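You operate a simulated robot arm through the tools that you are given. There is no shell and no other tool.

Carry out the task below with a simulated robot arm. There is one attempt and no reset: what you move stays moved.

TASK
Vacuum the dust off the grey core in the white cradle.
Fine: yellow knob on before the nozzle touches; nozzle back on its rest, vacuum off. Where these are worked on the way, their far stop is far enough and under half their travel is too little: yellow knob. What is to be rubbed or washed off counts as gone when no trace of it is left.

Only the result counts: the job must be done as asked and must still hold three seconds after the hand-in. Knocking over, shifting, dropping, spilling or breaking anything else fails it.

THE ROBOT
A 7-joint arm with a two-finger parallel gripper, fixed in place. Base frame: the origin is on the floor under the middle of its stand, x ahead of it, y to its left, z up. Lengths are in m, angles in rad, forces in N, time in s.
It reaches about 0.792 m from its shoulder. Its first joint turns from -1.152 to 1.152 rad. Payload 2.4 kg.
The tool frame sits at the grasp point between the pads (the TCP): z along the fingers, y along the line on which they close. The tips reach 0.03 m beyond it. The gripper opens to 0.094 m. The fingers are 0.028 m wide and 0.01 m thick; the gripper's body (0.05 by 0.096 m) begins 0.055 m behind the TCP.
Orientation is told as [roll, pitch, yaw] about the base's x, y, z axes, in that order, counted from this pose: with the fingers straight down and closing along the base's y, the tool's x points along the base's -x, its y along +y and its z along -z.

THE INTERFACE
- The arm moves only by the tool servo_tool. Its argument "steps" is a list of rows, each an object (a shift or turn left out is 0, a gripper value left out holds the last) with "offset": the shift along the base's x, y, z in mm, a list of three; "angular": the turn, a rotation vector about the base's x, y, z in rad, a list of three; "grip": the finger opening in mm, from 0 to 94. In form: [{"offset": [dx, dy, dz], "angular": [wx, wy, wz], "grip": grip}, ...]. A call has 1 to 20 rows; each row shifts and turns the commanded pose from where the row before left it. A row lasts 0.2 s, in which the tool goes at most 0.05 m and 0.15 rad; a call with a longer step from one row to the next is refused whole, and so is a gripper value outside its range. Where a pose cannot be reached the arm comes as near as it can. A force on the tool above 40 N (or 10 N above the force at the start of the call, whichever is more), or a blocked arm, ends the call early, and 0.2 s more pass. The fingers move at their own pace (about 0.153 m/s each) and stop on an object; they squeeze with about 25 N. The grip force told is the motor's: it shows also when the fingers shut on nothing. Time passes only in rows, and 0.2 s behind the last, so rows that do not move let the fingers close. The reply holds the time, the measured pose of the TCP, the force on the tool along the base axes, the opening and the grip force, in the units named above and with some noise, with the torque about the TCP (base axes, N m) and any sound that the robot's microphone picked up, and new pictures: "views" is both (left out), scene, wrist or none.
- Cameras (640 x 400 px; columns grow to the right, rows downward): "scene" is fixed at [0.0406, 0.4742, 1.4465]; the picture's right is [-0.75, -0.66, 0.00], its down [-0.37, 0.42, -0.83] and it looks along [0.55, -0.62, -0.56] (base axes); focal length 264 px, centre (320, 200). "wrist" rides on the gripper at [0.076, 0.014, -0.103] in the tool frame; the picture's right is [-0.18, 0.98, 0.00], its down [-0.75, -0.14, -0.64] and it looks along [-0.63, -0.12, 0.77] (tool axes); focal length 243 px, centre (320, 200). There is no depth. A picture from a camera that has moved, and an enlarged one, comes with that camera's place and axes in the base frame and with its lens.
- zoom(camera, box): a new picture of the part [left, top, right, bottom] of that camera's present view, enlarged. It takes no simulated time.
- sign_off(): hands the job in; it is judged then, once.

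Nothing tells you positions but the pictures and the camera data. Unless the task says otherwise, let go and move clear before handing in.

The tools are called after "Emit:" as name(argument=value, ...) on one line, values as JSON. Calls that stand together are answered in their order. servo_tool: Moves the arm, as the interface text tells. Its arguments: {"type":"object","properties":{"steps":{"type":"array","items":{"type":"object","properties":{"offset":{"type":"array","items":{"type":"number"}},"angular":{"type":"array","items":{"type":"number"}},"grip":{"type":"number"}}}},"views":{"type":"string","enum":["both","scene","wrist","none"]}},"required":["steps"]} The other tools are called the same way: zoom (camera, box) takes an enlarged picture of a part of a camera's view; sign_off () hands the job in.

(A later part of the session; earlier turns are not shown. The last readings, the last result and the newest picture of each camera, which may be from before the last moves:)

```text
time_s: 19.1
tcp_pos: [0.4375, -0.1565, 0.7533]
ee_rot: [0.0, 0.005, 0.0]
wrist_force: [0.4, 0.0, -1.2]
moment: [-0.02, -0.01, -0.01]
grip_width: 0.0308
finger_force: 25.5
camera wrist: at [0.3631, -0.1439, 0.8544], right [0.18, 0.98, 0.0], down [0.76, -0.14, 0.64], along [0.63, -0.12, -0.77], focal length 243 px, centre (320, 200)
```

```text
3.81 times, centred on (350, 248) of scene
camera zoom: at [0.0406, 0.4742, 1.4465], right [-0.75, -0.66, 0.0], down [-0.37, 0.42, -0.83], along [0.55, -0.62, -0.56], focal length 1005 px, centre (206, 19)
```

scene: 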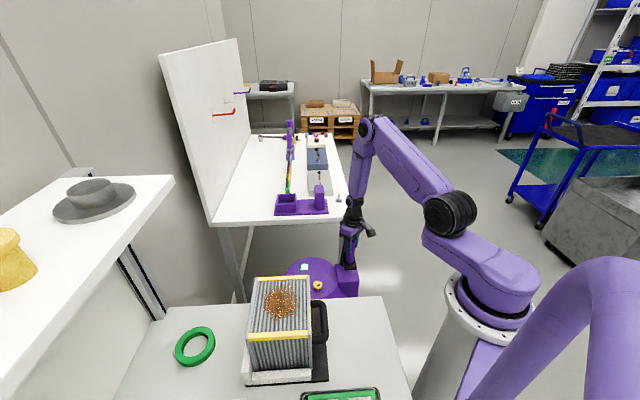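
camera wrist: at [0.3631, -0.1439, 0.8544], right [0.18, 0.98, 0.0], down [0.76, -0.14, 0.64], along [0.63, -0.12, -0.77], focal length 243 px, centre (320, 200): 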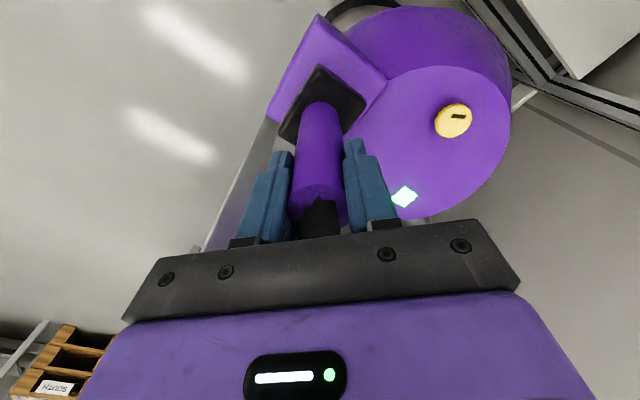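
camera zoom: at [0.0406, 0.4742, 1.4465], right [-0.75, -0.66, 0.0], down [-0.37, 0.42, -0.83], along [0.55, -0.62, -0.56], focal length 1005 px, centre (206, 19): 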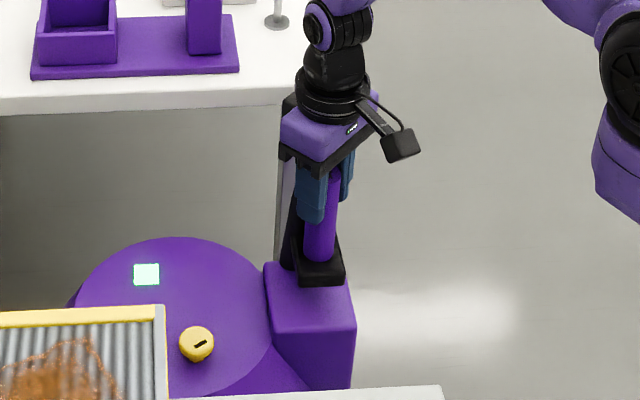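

The nozzle lifts freely. I'm raising it well above bench and core height, then moving over the core.

Emit:
servo_tool(steps=[{"offset": [0, 0, 40]}, {"offset": [0, 0, 44]}, {"offset": [0, 0, 44]}, {"offset": [0, 0, 44]}, {"offset": [0, 0, 44]}, {"offset": [0, 0, 44]}, {"offset": [0, 0, 44]}, {"offset": [0, 0, 44]}, {"offset": [0, 0, 44]}, {"offset": [0, 0, 20]}, {}], views="both")

```text
time_s: 21.5
tcp_pos: [0.4375, -0.1576, 1.1633]
ee_rot: [0.001, 0.004, -0.001]
wrist_force: [0.9, -0.5, -0.6]
moment: [-0.01, -0.02, 0.01]
grip_width: 0.0302
finger_force: 24.8
camera wrist: at [0.3636, -0.1454, 1.2654], right [0.18, 0.98, 0.0], down [0.76, -0.14, 0.64], along [0.63, -0.12, -0.77], focal length 243 px, centre (320, 200)
```

scene: 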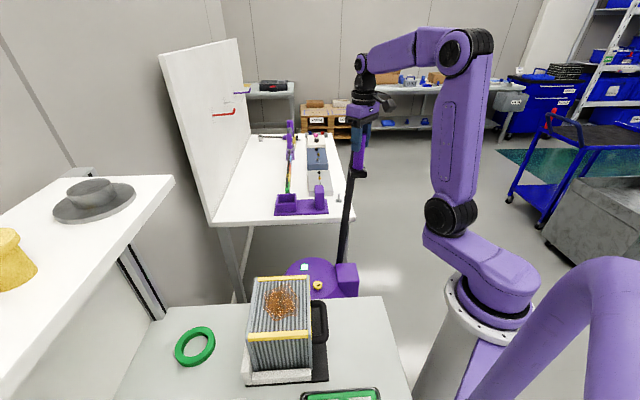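
wrist: 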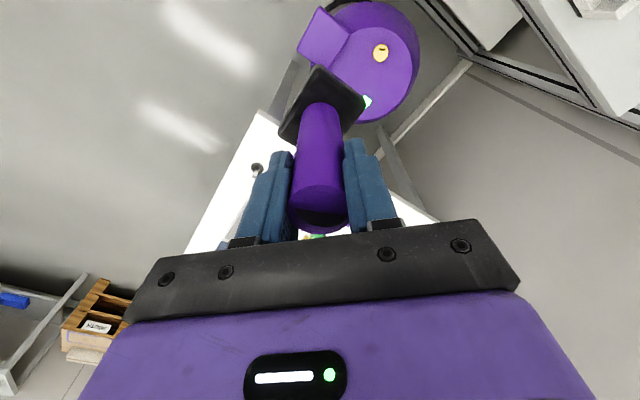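

Emit:
servo_tool(steps=[{"offset": [-10.2, 42.5, 0]}, {"offset": [-10.2, 42.5, 0]}, {"offset": [-10.2, 42.5, 0]}, {"offset": [-10.2, 42.5, 0]}, {"offset": [-10.2, 42.5, 0]}, {"offset": [-10.2, 42.5, 0]}, {"offset": [-10.2, 42.5, 0]}, {"offset": [-10.2, 42.5, 0]}, {"offset": [-10.2, 42.5, 0]}, {"offset": [-10.2, 42.5, 0]}, {}], views="both")

Emit:
zoom(camera="scene", box=[200, 200, 400, 400])

Emit:
zoom(camera="wrist", box=[180, 0, 460, 240])

```text
time_s: 23.9
tcp_pos: [0.3358, 0.2702, 1.1607]
ee_rot: [0.002, 0.004, 0.001]
wrist_force: [0.7, 0.5, -1.2]
moment: [-0.02, 0.0, 0.01]
grip_width: 0.0307
finger_force: 25.3
camera wrist: at [0.26, 0.2829, 1.2634], right [0.18, 0.98, 0.0], down [0.76, -0.14, 0.64], along [0.63, -0.12, -0.77], focal length 243 px, centre (320, 200)
```

scene: 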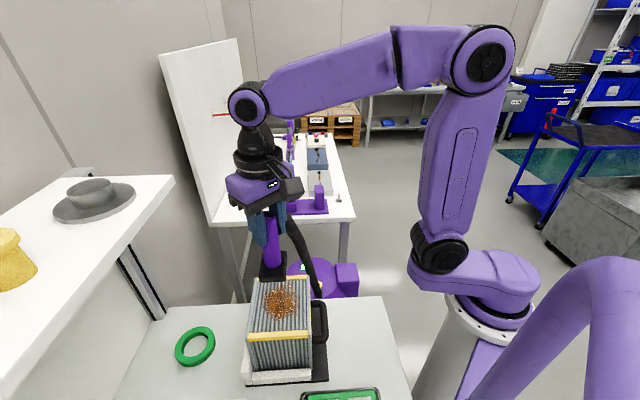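
wrist: 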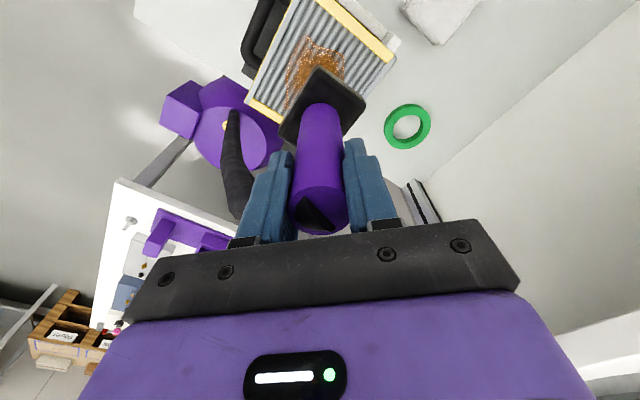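

```text
2.00 times, centred on (300, 300) of scene
camera zoom: at [0.0406, 0.4742, 1.4465], right [-0.75, -0.66, 0.0], down [-0.37, 0.42, -0.83], along [0.55, -0.62, -0.56], focal length 528 px, centre (360, 0)
```

zoom: 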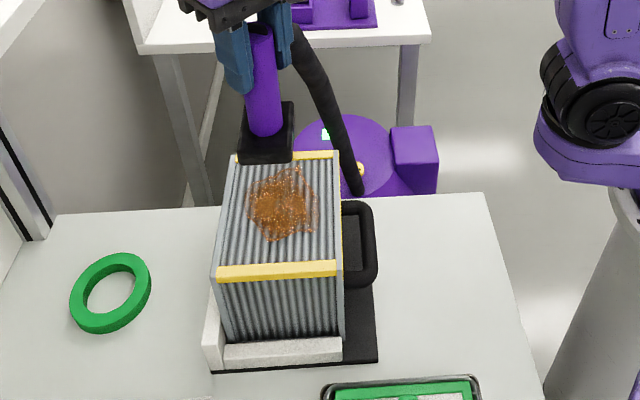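

```text
1.67 times, centred on (320, 120) of wrist
camera zoom: at [0.26, 0.2829, 1.2634], right [0.18, 0.98, 0.0], down [0.76, -0.14, 0.64], along [0.63, -0.12, -0.77], focal length 404 px, centre (320, 333)
```

zoom: 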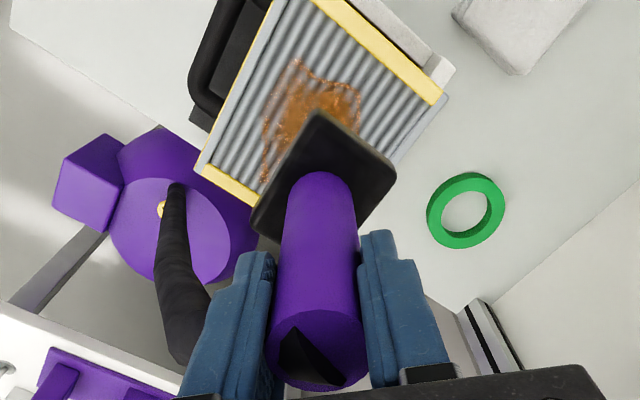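

The core's top is about z 0.93, centred near (0.339, 0.265), with the dust patch around (0.346, 0.261). I'm aligning over the dust and lowering to just above the surface.

Emit:
servo_tool(steps=[{"offset": [9.8, -9.5, -20]}, {"offset": [0, 0, -25]}, {"offset": [0, 0, -20]}, {"offset": [0, 0, -15]}, {}], views="both")

Emit:
zoom(camera="scene", box=[220, 240, 340, 400])

Emit:
zoom(camera="wrist", box=[180, 0, 460, 240])

```text
time_s: 25.1
tcp_pos: [0.3473, 0.2585, 1.0842]
ee_rot: [-0.001, 0.003, 0.001]
wrist_force: [0.1, 0.6, -1.0]
moment: [0.0, 0.02, -0.01]
grip_width: 0.0306
finger_force: 25.2
camera wrist: at [0.2717, 0.2714, 1.1863], right [0.18, 0.98, 0.0], down [0.76, -0.14, 0.64], along [0.63, -0.12, -0.77], focal length 243 px, centre (320, 200)
```

scene: 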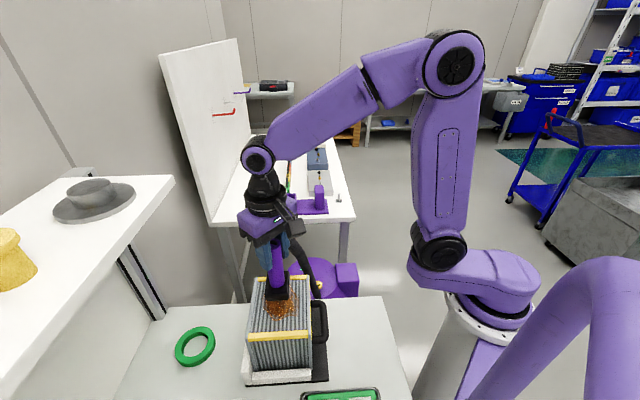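
wrist: 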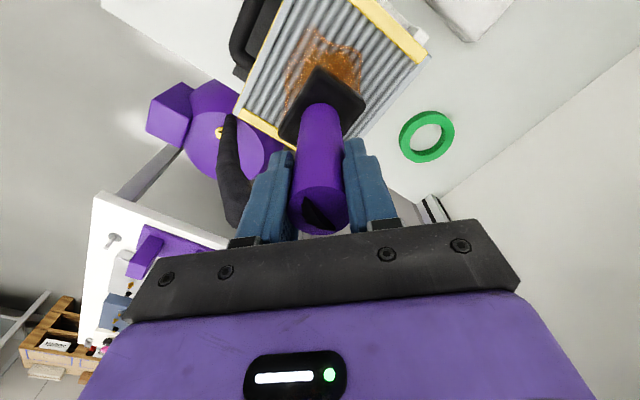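

```text
2.50 times, centred on (280, 320) of scene
camera zoom: at [0.0406, 0.4742, 1.4465], right [-0.75, -0.66, 0.0], down [-0.37, 0.42, -0.83], along [0.55, -0.62, -0.56], focal length 660 px, centre (420, -100)
```

zoom: 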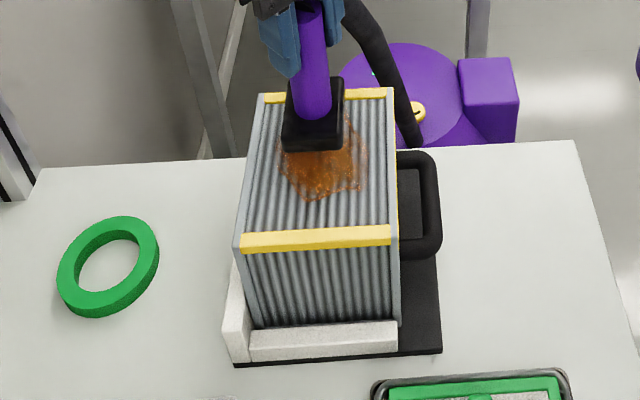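

```text
1.67 times, centred on (320, 120) of wrist
camera zoom: at [0.2717, 0.2714, 1.1863], right [0.18, 0.98, 0.0], down [0.76, -0.14, 0.64], along [0.63, -0.12, -0.77], focal length 404 px, centre (320, 333)
```

zoom: 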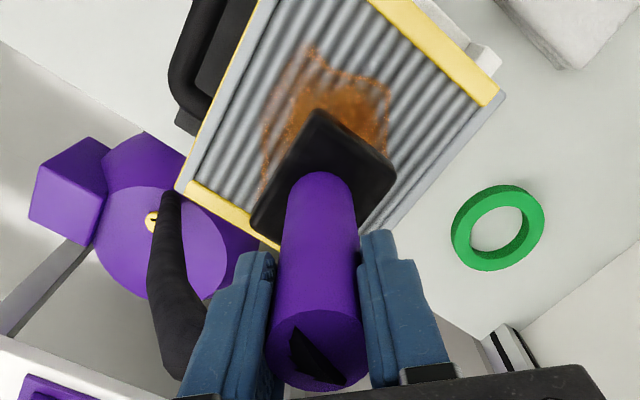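

The core top is nearer z 0.92, so contact should come at TCP z≈1.04. I'll go down in small steps, watching the force.

Emit:
servo_tool(steps=[{"offset": [0, 0, -10]}, {"offset": [0, 0, -10]}, {"offset": [0, 0, -5]}, {"offset": [0, 0, -3]}, {}], views="both")

Emit:
zoom(camera="scene", box=[240, 250, 330, 350])

```text
time_s: 26.3
tcp_pos: [0.3448, 0.258, 1.0559]
ee_rot: [0.001, 0.003, 0.001]
wrist_force: [0.1, -0.3, -1.7]
moment: [0.02, 0.02, -0.01]
grip_width: 0.0306
finger_force: 24.6
camera wrist: at [0.2706, 0.2707, 1.1574], right [0.18, 0.98, 0.0], down [0.76, -0.14, 0.64], along [0.63, -0.12, -0.77], focal length 243 px, centre (320, 200)
```

scene: 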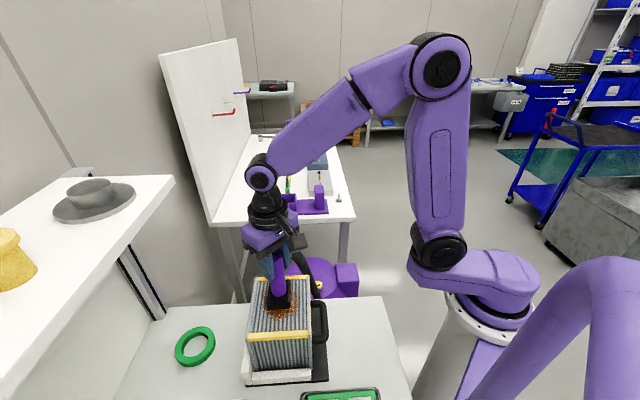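
wrist: 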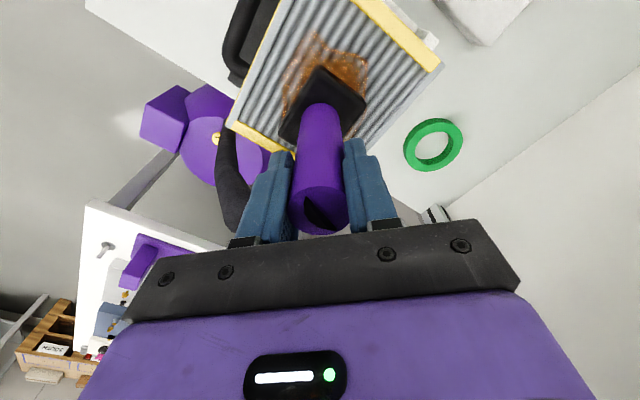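

```text
4.00 times, centred on (285, 300) of scene
camera zoom: at [0.0406, 0.4742, 1.4465], right [-0.75, -0.66, 0.0], down [-0.37, 0.42, -0.83], along [0.55, -0.62, -0.56], focal length 1056 px, centre (460, -200)
```

zoom: 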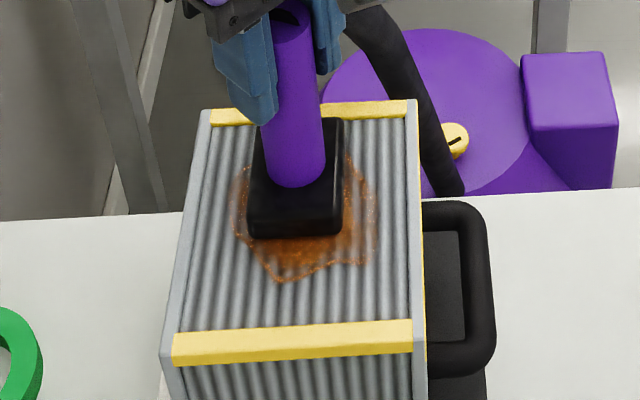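

Emit:
servo_tool(steps=[{"offset": [0, 0, -2]}, {"offset": [0, 0, -2]}, {"offset": [0, 0, -1]}, {}], views="none")

Emit:
zoom(camera="scene", box=[240, 250, 330, 350])

```text
time_s: 27.3
tcp_pos: [0.3465, 0.2576, 1.0513]
ee_rot: [0.003, 0.003, -0.001]
wrist_force: [-3.1, -5.2, 22.4]
moment: [-0.44, 0.53, 0.0]
grip_width: 0.0304
finger_force: 25.1
```

```text
4.00 times, centred on (285, 300) of scene
camera zoom: at [0.0403, 0.4739, 1.4467], right [-0.75, -0.66, 0.0], down [-0.37, 0.42, -0.83], along [0.55, -0.62, -0.56], focal length 1056 px, centre (460, -200)
```

zoom: 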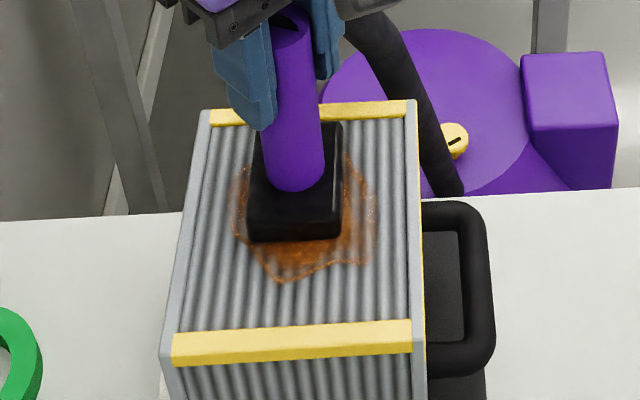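

Contact at TCP z≈1.052 with about 22 N, which is more than I want. I'm easing off to a light touch.

Emit:
servo_tool(steps=[{"offset": [0, 0, 1]}, {}], views="none")

```text
time_s: 27.9
tcp_pos: [0.3457, 0.2589, 1.0514]
ee_rot: [-0.001, 0.003, 0.0]
wrist_force: [1.9, 0.2, 0.1]
moment: [-0.03, 0.05, 0.04]
grip_width: 0.0304
finger_force: 24.7
```

Emit:
servo_tool(steps=[{"offset": [0, 0, -0.2]}, {"offset": [-3.5, 3.5, 0]}, {"offset": [-3.5, 3.5, 0]}, {"offset": [-3.5, 3.5, 0]}, {"offset": [-3.5, 3.5, 0]}, {"offset": [-3.5, 3.5, 0]}, {}], views="wrist")

Emit:
zoom(camera="scene", box=[240, 250, 330, 350])

```text
time_s: 29.5
tcp_pos: [0.3273, 0.2775, 1.0515]
ee_rot: [0.0, 0.002, -0.001]
wrist_force: [0.5, -0.9, 0.4]
moment: [-0.04, -0.08, -0.01]
grip_width: 0.0304
finger_force: 24.8
camera wrist: at [0.2527, 0.2889, 1.1537], right [0.18, 0.98, 0.0], down [0.76, -0.14, 0.64], along [0.63, -0.12, -0.77], focal length 243 px, centre (320, 200)
```

wrist: 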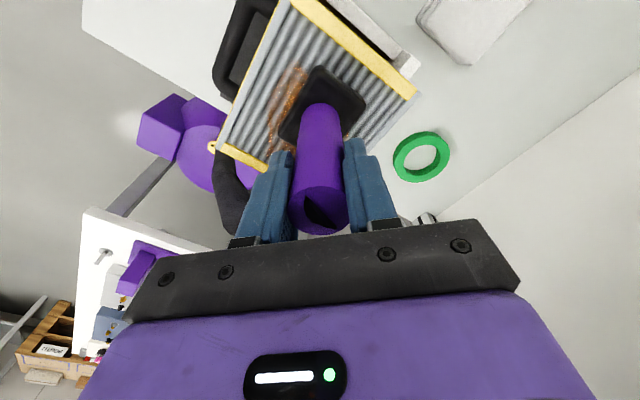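

```text
4.00 times, centred on (285, 300) of scene
camera zoom: at [0.0406, 0.4742, 1.4466], right [-0.75, -0.66, 0.0], down [-0.37, 0.42, -0.83], along [0.55, -0.62, -0.56], focal length 1056 px, centre (460, -200)
```

zoom: 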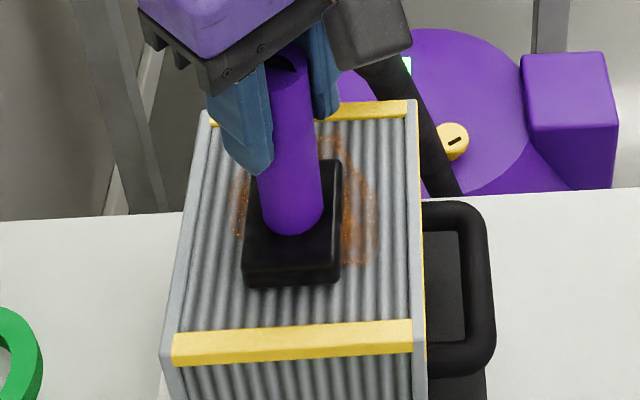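

Dust vanishes where the head passes. I'll sweep back along this lane toward the far end, and on a bit.

Emit:
servo_tool(steps=[{"offset": [-3, 3, 0]}, {"offset": [3, -3, 0]}, {"offset": [4, -4, 0]}, {"offset": [4, -4, 0]}, {"offset": [4, -4, 0]}, {"offset": [4, -4, 0]}, {"offset": [4, -4, 0]}, {"offset": [4, -4, 0]}, {"offset": [4, -4, 0]}, {"offset": [3, -3, 0]}, {}], views="wrist")

Emit:
zoom(camera="scene", box=[240, 250, 330, 350])

```text
time_s: 32.0
tcp_pos: [0.3591, 0.2471, 1.0524]
ee_rot: [0.004, 0.001, 0.001]
wrist_force: [-0.2, 0.3, -1.7]
moment: [-0.01, -0.02, 0.03]
grip_width: 0.0306
finger_force: 25.1
stopped in row 11: the force on the tool passed its limit at 40 N (the readings are from after the stop); the commanded pose is now the measured one
camera wrist: at [0.2837, 0.2583, 1.1546], right [0.18, 0.98, 0.0], down [0.75, -0.14, 0.64], along [0.63, -0.11, -0.77], focal length 243 px, centre (320, 200)
```

wrist: 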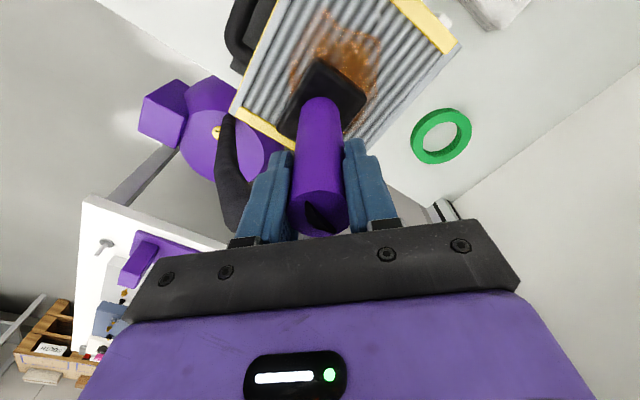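

```text
4.00 times, centred on (285, 300) of scene
camera zoom: at [0.0407, 0.4742, 1.4465], right [-0.75, -0.66, 0.0], down [-0.37, 0.42, -0.83], along [0.55, -0.62, -0.56], focal length 1056 px, centre (460, -200)
```

zoom: 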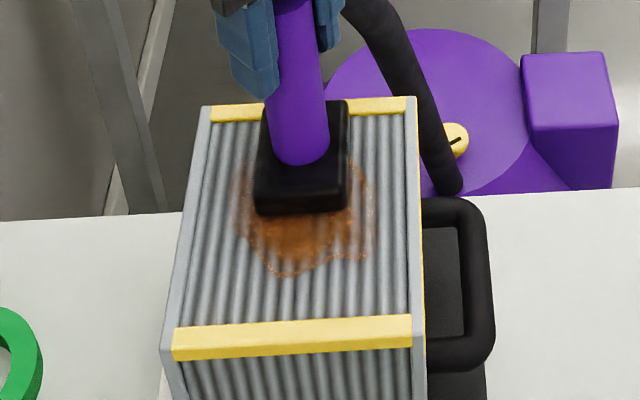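

The force limit tripped near the far end, and dust is still visible where the head had merely been covering it. I need to check whether the core shifted before going further.

Emit:
zoom(camera="scene", box=[230, 265, 350, 395])

Emit:
zoom(camera="wrist", box=[200, 0, 480, 180])

```text
3.08 times, centred on (290, 330) of scene
camera zoom: at [0.0407, 0.4742, 1.4465], right [-0.75, -0.66, 0.0], down [-0.37, 0.42, -0.83], along [0.55, -0.62, -0.56], focal length 812 px, centre (412, -200)
```

zoom: 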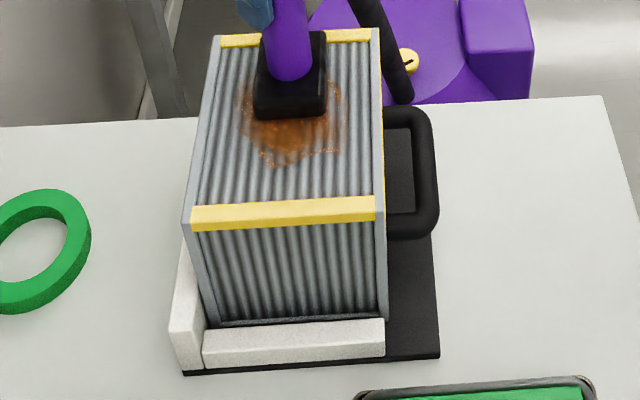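

```text
2.22 times, centred on (340, 90) of wrist
camera zoom: at [0.2837, 0.2583, 1.1546], right [0.18, 0.98, 0.0], down [0.75, -0.14, 0.64], along [0.63, -0.11, -0.77], focal length 539 px, centre (276, 444)
```

zoom: 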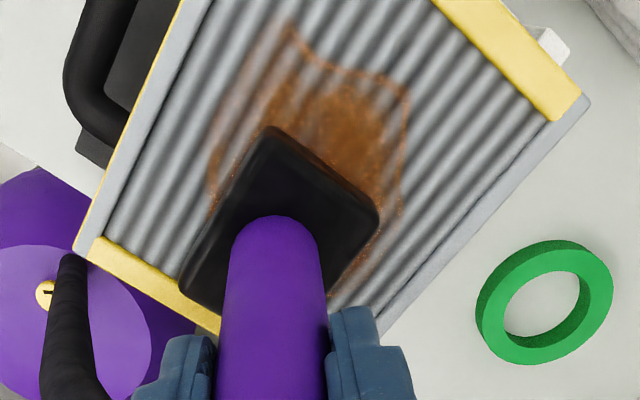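

The core itself slid about 2–3 mm away from the near cradle wall; the cradle didn't move. I'll lift to view the dust unobstructed and judge what was removed.

Emit:
servo_tool(steps=[{"offset": [0, 0, 10]}, {"offset": [0, 0, 30]}, {"offset": [5, -5, 40]}, {"offset": [5, -5, 30]}, {}], views="none")

Emit:
zoom(camera="scene", box=[230, 265, 350, 395])

Emit:
zoom(camera="scene", box=[250, 270, 320, 330])

Emit:
zoom(camera="wrist", box=[200, 0, 480, 180])

```text
time_s: 33.2
tcp_pos: [0.3688, 0.2345, 1.1636]
ee_rot: [0.005, -0.001, 0.001]
wrist_force: [-0.2, 0.0, -1.3]
moment: [0.04, -0.03, 0.01]
grip_width: 0.0307
finger_force: 24.7
```

```text
3.08 times, centred on (290, 330) of scene
camera zoom: at [0.0406, 0.4742, 1.4465], right [-0.75, -0.66, 0.0], down [-0.37, 0.42, -0.83], along [0.55, -0.62, -0.56], focal length 812 px, centre (412, -200)
```

zoom: 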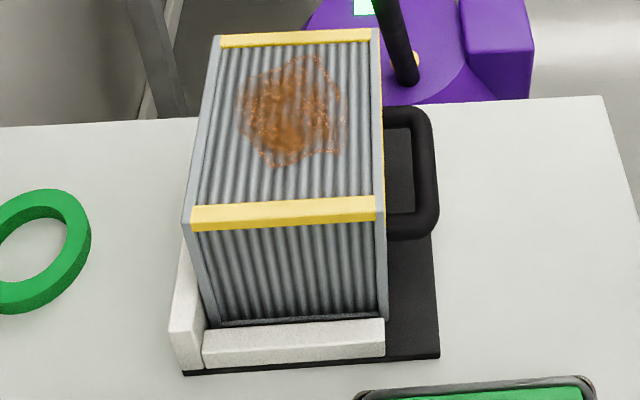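

```text
6.67 times, centred on (285, 300) of scene
camera zoom: at [0.0406, 0.4742, 1.4465], right [-0.75, -0.66, 0.0], down [-0.37, 0.42, -0.83], along [0.55, -0.62, -0.56], focal length 1759 px, centre (553, -467)
```

zoom: 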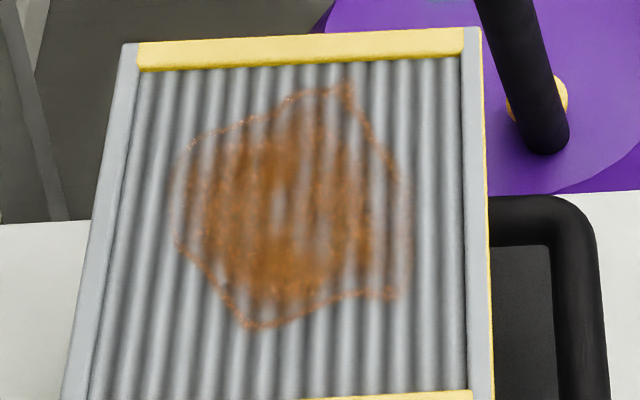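

```text
2.22 times, centred on (340, 90) of wrist
camera zoom: at [0.2935, 0.2461, 1.2656], right [0.18, 0.98, 0.01], down [0.75, -0.14, 0.64], along [0.63, -0.11, -0.77], focal length 539 px, centre (276, 444)
```

zoom: 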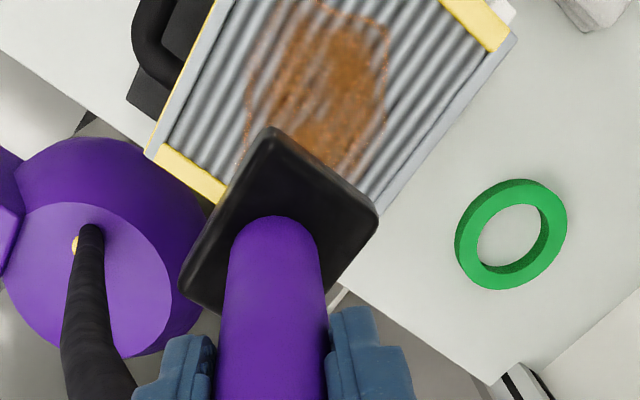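

The dust has thinned partly along the lane, and the end strips are raised a few mm, so the head hit the far strip. I'll do light strokes only toward the near wall (which seats the core), lifting to return, starting in the centre lane.

Emit:
servo_tool(steps=[{"offset": [-8, 8.5, -25]}, {"offset": [-8.7, 8.9, -35]}, {"offset": [0, 0, -30]}, {"offset": [0, 0, -12]}, {"offset": [0, 0, -5]}, {}], views="none")

```text
time_s: 34.6
tcp_pos: [0.353, 0.2534, 1.0558]
ee_rot: [0.004, 0.0, -0.002]
wrist_force: [-0.7, -0.9, -1.2]
moment: [-0.01, 0.02, -0.03]
grip_width: 0.0305
finger_force: 24.9
```

Emit:
servo_tool(steps=[{"offset": [0, 0, -1.5]}, {"offset": [0, 0, -1]}, {}], views="none")

```text
time_s: 35.4
tcp_pos: [0.3521, 0.2537, 1.0534]
ee_rot: [0.006, -0.001, 0.001]
wrist_force: [0.0, -1.0, -1.8]
moment: [-0.02, -0.02, -0.01]
grip_width: 0.0303
finger_force: 24.9
```

Emit:
servo_tool(steps=[{"offset": [0, 0, -0.5], "angular": [-0.004, 0.001, 0]}, {"offset": [0, 0, -0.5]}, {}], views="none")

```text
time_s: 36.2
tcp_pos: [0.3517, 0.2536, 1.0531]
ee_rot: [0.003, -0.001, 0.0]
wrist_force: [-0.3, 0.6, -1.2]
moment: [-0.04, -0.02, 0.0]
grip_width: 0.0303
finger_force: 25.3
```

Emit:
servo_tool(steps=[{"offset": [0, 0, -0.5]}, {"offset": [0, 0, -0.4]}, {}], views="none")

```text
time_s: 37.0
tcp_pos: [0.3521, 0.2545, 1.0517]
ee_rot: [0.003, -0.001, -0.001]
wrist_force: [-0.5, -0.2, -1.4]
moment: [0.01, -0.01, -0.01]
grip_width: 0.0307
finger_force: 25.1
```

Emit:
servo_tool(steps=[{"offset": [0, 0, -0.4]}, {"offset": [0, 0, -0.3]}, {}], views="none")

```text
time_s: 37.8
tcp_pos: [0.3524, 0.2533, 1.053]
ee_rot: [0.001, 0.0, 0.001]
wrist_force: [-4.1, -1.6, 12.4]
moment: [-0.16, -0.07, -0.05]
grip_width: 0.0305
finger_force: 25.1
```

Contact found. I'm easing up slightly and stroking toward the near wall.

Emit:
servo_tool(steps=[{"offset": [0, 0, 0.3]}, {"offset": [-3.5, 3.5, 0]}, {"offset": [-3.5, 3.5, 0]}, {}], views="none")

Emit:
zoom(camera="scene", box=[250, 270, 320, 330])

```text
time_s: 38.8
tcp_pos: [0.3445, 0.2583, 1.0522]
ee_rot: [0.003, -0.002, 0.0]
wrist_force: [4.0, -3.6, 5.6]
moment: [-0.31, -0.77, -0.1]
grip_width: 0.0304
finger_force: 25.5
```

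```text
6.67 times, centred on (285, 300) of scene
camera zoom: at [0.0407, 0.4741, 1.4466], right [-0.75, -0.66, 0.0], down [-0.37, 0.42, -0.83], along [0.55, -0.62, -0.56], focal length 1759 px, centre (553, -467)
```

zoom: 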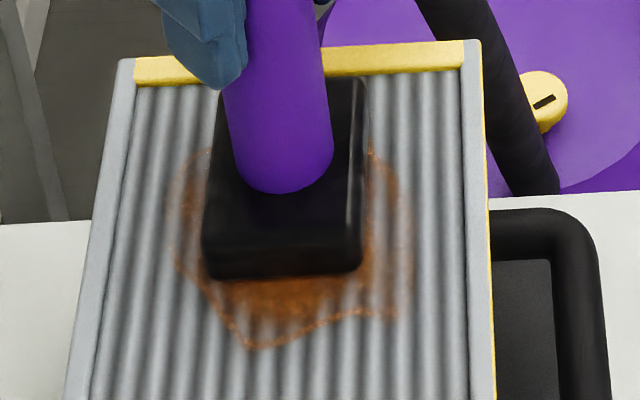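

The stroke pushed the core back against the near wall, as wanted. I'm continuing.

Emit:
servo_tool(steps=[{"offset": [-3.5, 3.5, 0]}, {"offset": [-3.5, 3.5, 0]}, {"offset": [-3.5, 3.5, 0]}, {}], views="none")

Emit:
zoom(camera="scene", box=[250, 270, 320, 330])

```text
time_s: 39.8
tcp_pos: [0.335, 0.2717, 1.0517]
ee_rot: [0.002, 0.002, 0.001]
wrist_force: [0.1, -1.6, 1.2]
moment: [-0.13, -0.15, -0.04]
grip_width: 0.031
finger_force: 25.1
```

```text
6.67 times, centred on (285, 300) of scene
camera zoom: at [0.0406, 0.4742, 1.4466], right [-0.75, -0.66, 0.0], down [-0.37, 0.42, -0.83], along [0.55, -0.62, -0.56], focal length 1759 px, centre (553, -467)
```

zoom: 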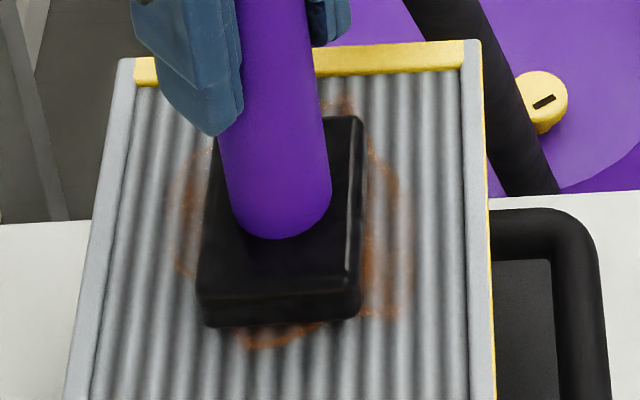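

Emit:
zoom(camera="scene", box=[230, 265, 350, 395])

```text
3.08 times, centred on (290, 330) of scene
camera zoom: at [0.0406, 0.4742, 1.4466], right [-0.75, -0.66, 0.0], down [-0.37, 0.42, -0.83], along [0.55, -0.62, -0.56], focal length 812 px, centre (412, -200)
```

zoom: 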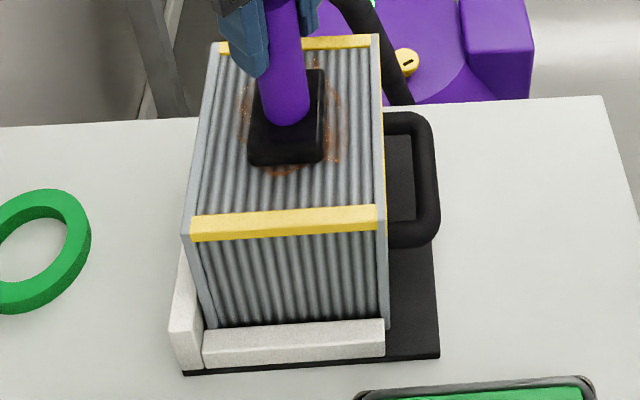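

Emit:
servo_tool(steps=[{"offset": [-3.5, 3.5, 0]}, {"offset": [-3.5, 3.5, 0]}, {}], views="none")

Emit:
servo_tool(steps=[{"offset": [0, 0, 20]}, {"offset": [14, -14, 30]}, {"offset": [14, -14, 30]}, {"offset": [7, -7, 20]}, {}], views="none")

Emit:
zoom(camera="scene", box=[250, 270, 320, 330])

Emit:
zoom(camera="wrist", box=[200, 0, 480, 180])

```text
time_s: 40.6
tcp_pos: [0.3287, 0.2789, 1.0521]
ee_rot: [0.001, -0.001, -0.001]
wrist_force: [0.3, 0.0, -1.6]
moment: [-0.02, 0.01, 0.0]
grip_width: 0.0306
finger_force: 24.8
```

```text
time_s: 41.8
tcp_pos: [0.3621, 0.244, 1.1512]
ee_rot: [0.002, -0.001, 0.0]
wrist_force: [-0.4, -1.2, -1.9]
moment: [0.02, 0.03, 0.01]
grip_width: 0.0308
finger_force: 24.5
```

```text
6.67 times, centred on (285, 300) of scene
camera zoom: at [0.0406, 0.4742, 1.4465], right [-0.75, -0.66, 0.0], down [-0.37, 0.42, -0.83], along [0.55, -0.62, -0.56], focal length 1759 px, centre (553, -467)
```

zoom: 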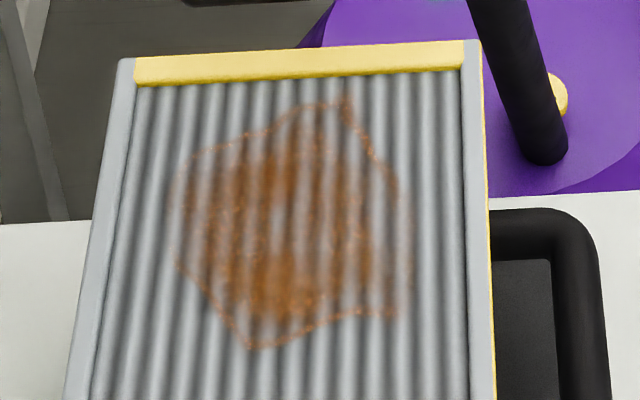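

```text
2.22 times, centred on (340, 90) of wrist
camera zoom: at [0.2861, 0.2556, 1.2524], right [0.18, 0.98, 0.0], down [0.75, -0.14, 0.64], along [0.63, -0.12, -0.77], focal length 539 px, centre (276, 444)
```

zoom: 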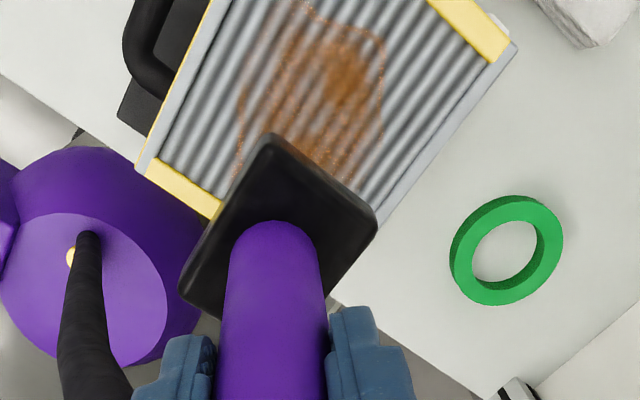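

The dust is gradually thinning with each pass. I'll repeat light back-and-forth strokes in the centre lane, compensating for the slight slope.

Emit:
servo_tool(steps=[{"offset": [-7, 6, -40]}, {"offset": [-6.5, 5.4, -40]}, {"offset": [0, 0, -15]}, {"offset": [0, 0, -4]}, {"offset": [0, 0, -1]}, {}], views="none")

```text
time_s: 43.2
tcp_pos: [0.3492, 0.2553, 1.0519]
ee_rot: [0.004, 0.001, -0.001]
wrist_force: [0.1, 0.6, -1.4]
moment: [-0.01, -0.01, -0.03]
grip_width: 0.0307
finger_force: 24.9
```

Emit:
servo_tool(steps=[{"offset": [0, 0, -0.3]}, {}], views="none")

```text
time_s: 43.8
tcp_pos: [0.3491, 0.2544, 1.0514]
ee_rot: [0.002, 0.0, 0.003]
wrist_force: [-0.6, -0.4, -1.6]
moment: [0.03, -0.03, -0.02]
grip_width: 0.0308
finger_force: 24.8
```

Emit:
servo_tool(steps=[{"offset": [0, 0, -0.3]}, {}], views="none")

```text
time_s: 44.4
tcp_pos: [0.35, 0.2539, 1.0506]
ee_rot: [0.003, 0.001, 0.0]
wrist_force: [-3.6, -0.7, 9.6]
moment: [-0.12, -0.02, -0.02]
grip_width: 0.0305
finger_force: 25.3
```

Emit:
servo_tool(steps=[{"offset": [-3.5, 3.5, 0]}, {"offset": [-3.5, 3.5, -0.05]}, {"offset": [-3.5, 3.5, -0.05]}, {"offset": [-3.5, 3.5, -0.05]}, {}], views="none")

Emit:
servo_tool(steps=[{"offset": [-3.5, 3.5, -0.05]}, {"offset": [-3.5, 3.5, -0.05]}, {"offset": [-3.5, 3.5, -0.05]}, {}], views="none")

Emit:
zoom(camera="scene", box=[250, 270, 320, 330])

```text
time_s: 45.6
tcp_pos: [0.3345, 0.2679, 1.0509]
ee_rot: [0.001, 0.001, 0.001]
wrist_force: [4.5, -5.8, 8.5]
moment: [-0.66, -0.89, -0.17]
grip_width: 0.0307
finger_force: 24.8
```

```text
time_s: 46.6
tcp_pos: [0.3247, 0.2789, 1.0499]
ee_rot: [0.001, 0.002, 0.0]
wrist_force: [0.3, -1.1, 0.0]
moment: [-0.16, -0.17, -0.02]
grip_width: 0.0303
finger_force: 24.4
```

```text
6.67 times, centred on (285, 300) of scene
camera zoom: at [0.0406, 0.4741, 1.4466], right [-0.75, -0.66, 0.0], down [-0.37, 0.42, -0.83], along [0.55, -0.62, -0.56], focal length 1759 px, centre (553, -467)
```

zoom: 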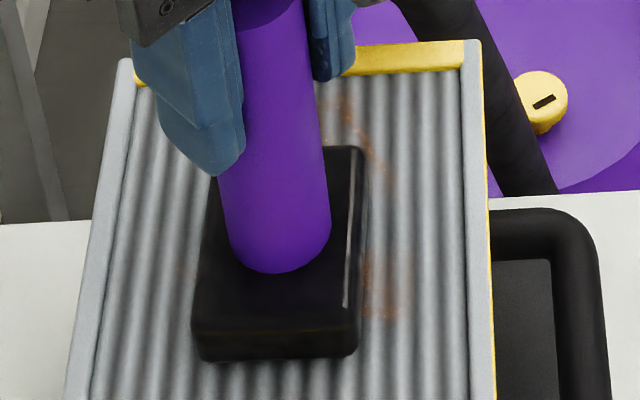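

Good progress: the side traces are fading fast. I'm sweeping back toward the far end.

Emit:
servo_tool(steps=[{"offset": [0, 0, -0.15]}, {"offset": [3.5, -3.5, 0.03]}, {"offset": [3.5, -3.5, 0.05]}, {"offset": [3.5, -3.5, 0.05]}, {"offset": [3.5, -3.5, 0.05]}, {}], views="none")

Emit:
zoom(camera="scene", box=[250, 270, 320, 330])

```text
time_s: 48.0
tcp_pos: [0.3385, 0.2662, 1.0511]
ee_rot: [0.002, -0.001, -0.001]
wrist_force: [0.7, -0.8, -1.5]
moment: [0.02, -0.01, -0.02]
grip_width: 0.0305
finger_force: 25.1
```

```text
6.67 times, centred on (285, 300) of scene
camera zoom: at [0.0406, 0.4742, 1.4465], right [-0.75, -0.66, 0.0], down [-0.37, 0.42, -0.83], along [0.55, -0.62, -0.56], focal length 1759 px, centre (553, -467)
```

zoom: 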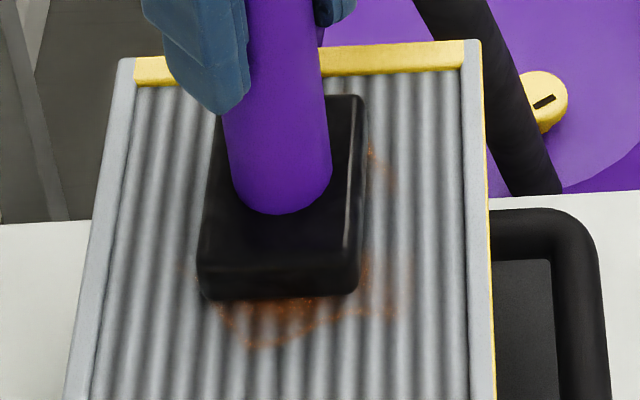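

Emit:
servo_tool(steps=[{"offset": [0, 0, -0.3]}, {}], views="none")

```text
time_s: 48.6
tcp_pos: [0.3378, 0.2651, 1.0495]
ee_rot: [0.002, 0.001, -0.002]
wrist_force: [-2.5, -2.4, 6.1]
moment: [-0.21, -0.07, -0.09]
grip_width: 0.0309
finger_force: 25.4
```

Emit:
servo_tool(steps=[{"offset": [3.5, -3.5, 0]}, {"offset": [3.5, -3.5, 0]}, {}], views="none")

Emit:
zoom(camera="scene", box=[250, 270, 320, 330])

```text
time_s: 49.4
tcp_pos: [0.3455, 0.2584, 1.0508]
ee_rot: [0.0, 0.0, 0.002]
wrist_force: [-2.2, 3.7, 4.9]
moment: [0.36, 0.12, 0.13]
grip_width: 0.0306
finger_force: 25.3
```

```text
6.67 times, centred on (285, 300) of scene
camera zoom: at [0.0404, 0.4742, 1.4465], right [-0.75, -0.66, 0.0], down [-0.37, 0.42, -0.83], along [0.55, -0.62, -0.56], focal length 1759 px, centre (553, -467)
```

zoom: 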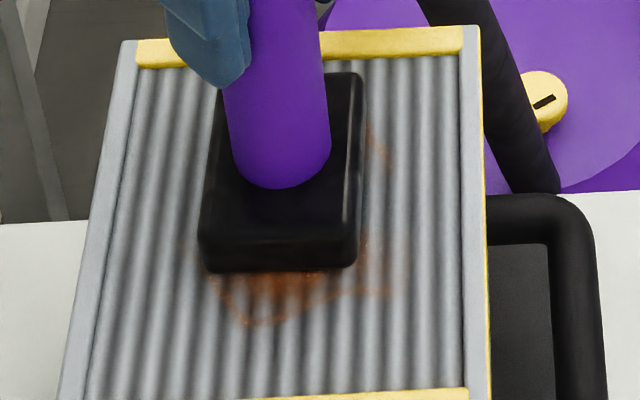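

Emit:
servo_tool(steps=[{"offset": [3.5, -3.5, 0]}, {"offset": [3.5, -3.5, 0]}, {}], views="none")

Emit:
zoom(camera="scene", box=[250, 270, 320, 330])

```text
time_s: 50.0
tcp_pos: [0.3519, 0.2537, 1.0505]
ee_rot: [0.005, 0.0, 0.004]
wrist_force: [-0.2, -0.8, -1.4]
moment: [0.01, 0.01, 0.03]
grip_width: 0.0306
finger_force: 25.0
stopped in row 3: the force on the tool passed its limit at 46 N (the readings are from after the stop); the commanded pose is now the measured one
```

```text
6.67 times, centred on (285, 300) of scene
camera zoom: at [0.0407, 0.4742, 1.4465], right [-0.75, -0.66, 0.0], down [-0.37, 0.42, -0.83], along [0.55, -0.62, -0.56], focal length 1759 px, centre (553, -467)
```

zoom: 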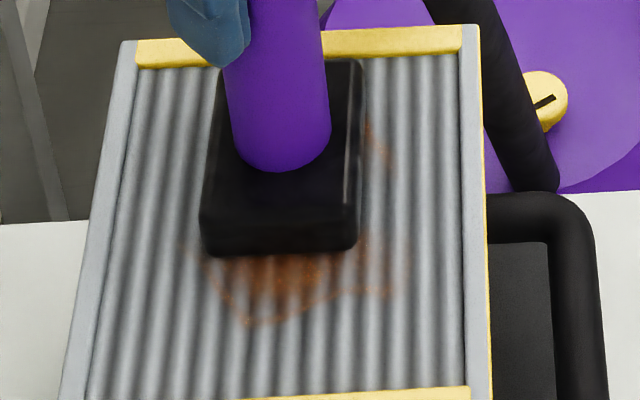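

Emit:
zoom(camera="scene", box=[230, 265, 350, 395])

Emit:
zoom(camera="wrist", box=[200, 0, 480, 180])

```text
3.08 times, centred on (290, 330) of scene
camera zoom: at [0.0407, 0.4742, 1.4465], right [-0.75, -0.66, 0.0], down [-0.37, 0.42, -0.83], along [0.55, -0.62, -0.56], focal length 812 px, centre (412, -200)
```

zoom: 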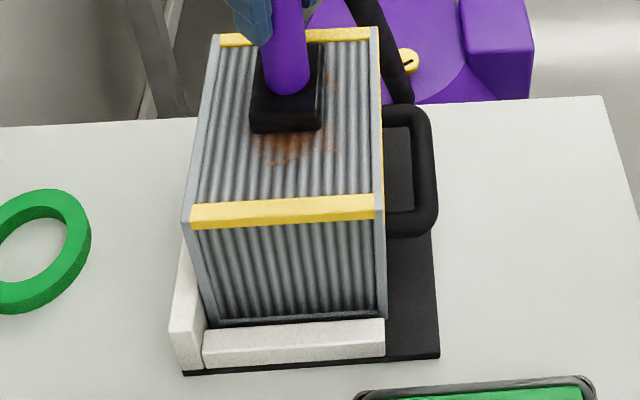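

```text
2.22 times, centred on (340, 90) of wrist
camera zoom: at [0.2761, 0.2658, 1.1526], right [0.18, 0.98, 0.0], down [0.75, -0.14, 0.64], along [0.63, -0.11, -0.77], focal length 539 px, centre (276, 444)
```

zoom: 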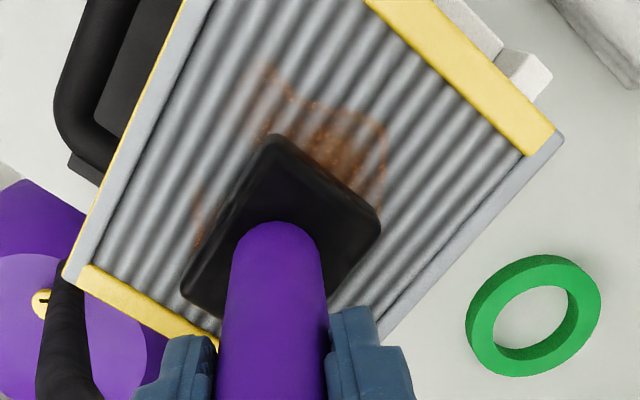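

The core stays within its cradle play (about ±3 mm). I'm shifting to a lane slightly to the right (−d1 side), without contact, then stroking toward the near wall again.

Emit:
servo_tool(steps=[{"offset": [0, 0, 4], "angular": [-0.003, 0, -0.003]}, {"offset": [-8.5, -8.5, 0]}, {"offset": [0, 0, -3]}, {"offset": [0, 0, -1]}, {}], views="none")

Emit:
servo_tool(steps=[{"offset": [0, 0, -0.4]}, {}], views="none")

```text
time_s: 51.2
tcp_pos: [0.3426, 0.2458, 1.0512]
ee_rot: [0.001, 0.0, -0.002]
wrist_force: [0.2, -1.1, -2.4]
moment: [0.01, 0.04, -0.02]
grip_width: 0.0307
finger_force: 24.7
```

```text
time_s: 51.8
tcp_pos: [0.342, 0.2459, 1.0509]
ee_rot: [0.001, 0.001, -0.001]
wrist_force: [0.9, -0.7, -0.4]
moment: [-0.03, -0.01, 0.0]
grip_width: 0.0304
finger_force: 25.1
```

Emit:
servo_tool(steps=[{"offset": [0, 0, -0.35]}, {}], views="none")

```text
time_s: 52.4
tcp_pos: [0.3428, 0.2458, 1.0494]
ee_rot: [0.002, 0.002, -0.002]
wrist_force: [0.4, -1.5, 2.3]
moment: [-0.13, -0.18, -0.03]
grip_width: 0.0307
finger_force: 25.1
```

Emit:
servo_tool(steps=[{"offset": [0, 0, -0.15]}, {"offset": [-3.5, 3.5, 0]}, {"offset": [-3.5, 3.5, -0.03]}, {"offset": [-3.5, 3.5, -0.03]}, {"offset": [-3.5, 3.5, -0.03]}, {}], views="none")

Emit:
zoom(camera="scene", box=[250, 270, 320, 330])

```text
time_s: 53.8
tcp_pos: [0.3288, 0.2589, 1.0493]
ee_rot: [0.003, -0.002, -0.003]
wrist_force: [3.9, -1.4, 3.2]
moment: [-0.18, -0.55, -0.01]
grip_width: 0.0306
finger_force: 24.6
```

```text
6.67 times, centred on (285, 300) of scene
camera zoom: at [0.0406, 0.4741, 1.4466], right [-0.75, -0.66, 0.0], down [-0.37, 0.42, -0.83], along [0.55, -0.62, -0.56], focal length 1759 px, centre (553, -467)
```

zoom: 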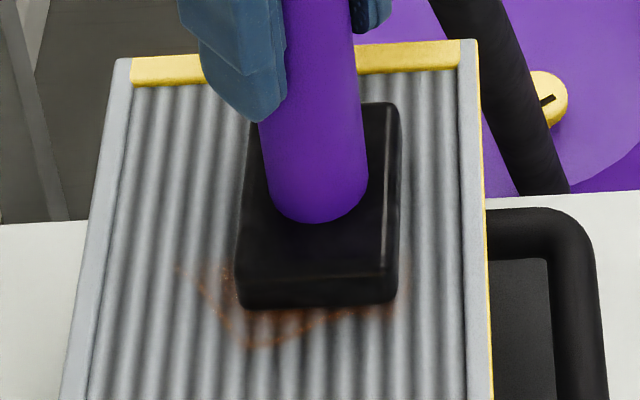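

Emit:
servo_tool(steps=[{"offset": [-3.5, 3.5, -0.06]}, {"offset": [-3.5, 3.5, -0.06]}, {"offset": [-3.5, 3.5, -0.06]}, {}], views="none")

Emit:
zoom(camera="scene", box=[250, 270, 320, 330])

```text
time_s: 54.8
tcp_pos: [0.3177, 0.2695, 1.0501]
ee_rot: [0.002, 0.0, -0.004]
wrist_force: [2.0, -3.9, 7.3]
moment: [-0.52, -0.61, -0.11]
grip_width: 0.0309
finger_force: 24.9
```

```text
6.67 times, centred on (285, 300) of scene
camera zoom: at [0.0406, 0.474, 1.4466], right [-0.75, -0.66, 0.0], down [-0.37, 0.42, -0.83], along [0.55, -0.62, -0.56], focal length 1759 px, centre (553, -467)
```

zoom: 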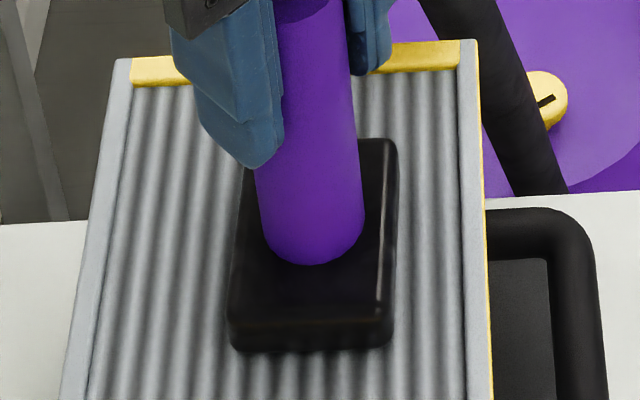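

No dust is visible outside the head now. I'll finish the stroke, lift and inspect.

Emit:
servo_tool(steps=[{"offset": [-3.5, 3.5, 0]}, {"offset": [-2, 2, 0]}, {}], views="none")

Emit:
servo_tool(steps=[{"offset": [0, 0, 15]}, {"offset": [14, -14, 30]}, {"offset": [20, -20, 35]}, {"offset": [10, -10, 20]}, {}], views="none")

Emit:
zoom(camera="scene", box=[250, 270, 320, 330])

Emit:
zoom(camera="wrist", box=[200, 0, 480, 180])

```text
time_s: 55.6
tcp_pos: [0.3127, 0.2776, 1.0503]
ee_rot: [0.003, 0.0, -0.001]
wrist_force: [1.3, -2.6, 2.0]
moment: [-0.28, -0.4, -0.04]
grip_width: 0.031
finger_force: 25.6
```

```text
time_s: 56.8
tcp_pos: [0.3567, 0.2297, 1.1496]
ee_rot: [0.002, 0.0, -0.002]
wrist_force: [0.3, -0.8, -1.5]
moment: [0.04, -0.03, -0.02]
grip_width: 0.0307
finger_force: 25.2
```

```text
6.67 times, centred on (285, 300) of scene
camera zoom: at [0.0406, 0.4742, 1.4465], right [-0.75, -0.66, 0.0], down [-0.37, 0.42, -0.83], along [0.55, -0.62, -0.56], focal length 1759 px, centre (553, -467)
```

zoom: 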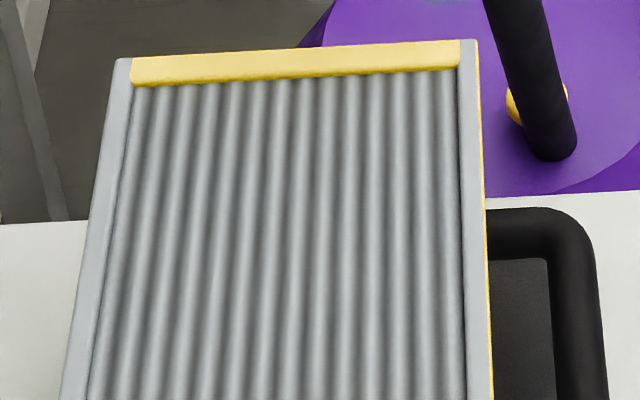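

```text
2.22 times, centred on (340, 90) of wrist
camera zoom: at [0.282, 0.2427, 1.2516], right [0.19, 0.98, 0.0], down [0.75, -0.14, 0.64], along [0.63, -0.12, -0.77], focal length 539 px, centre (276, 444)
```

zoom: 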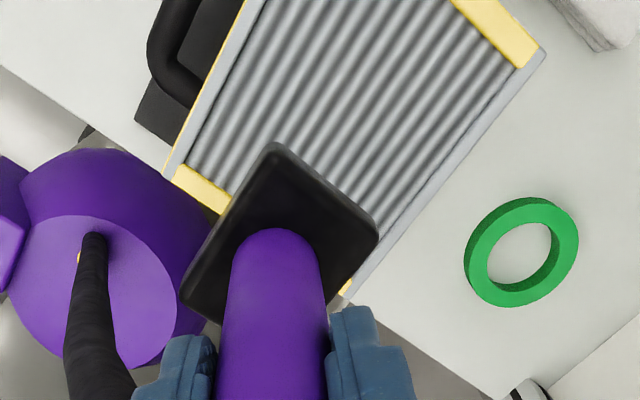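

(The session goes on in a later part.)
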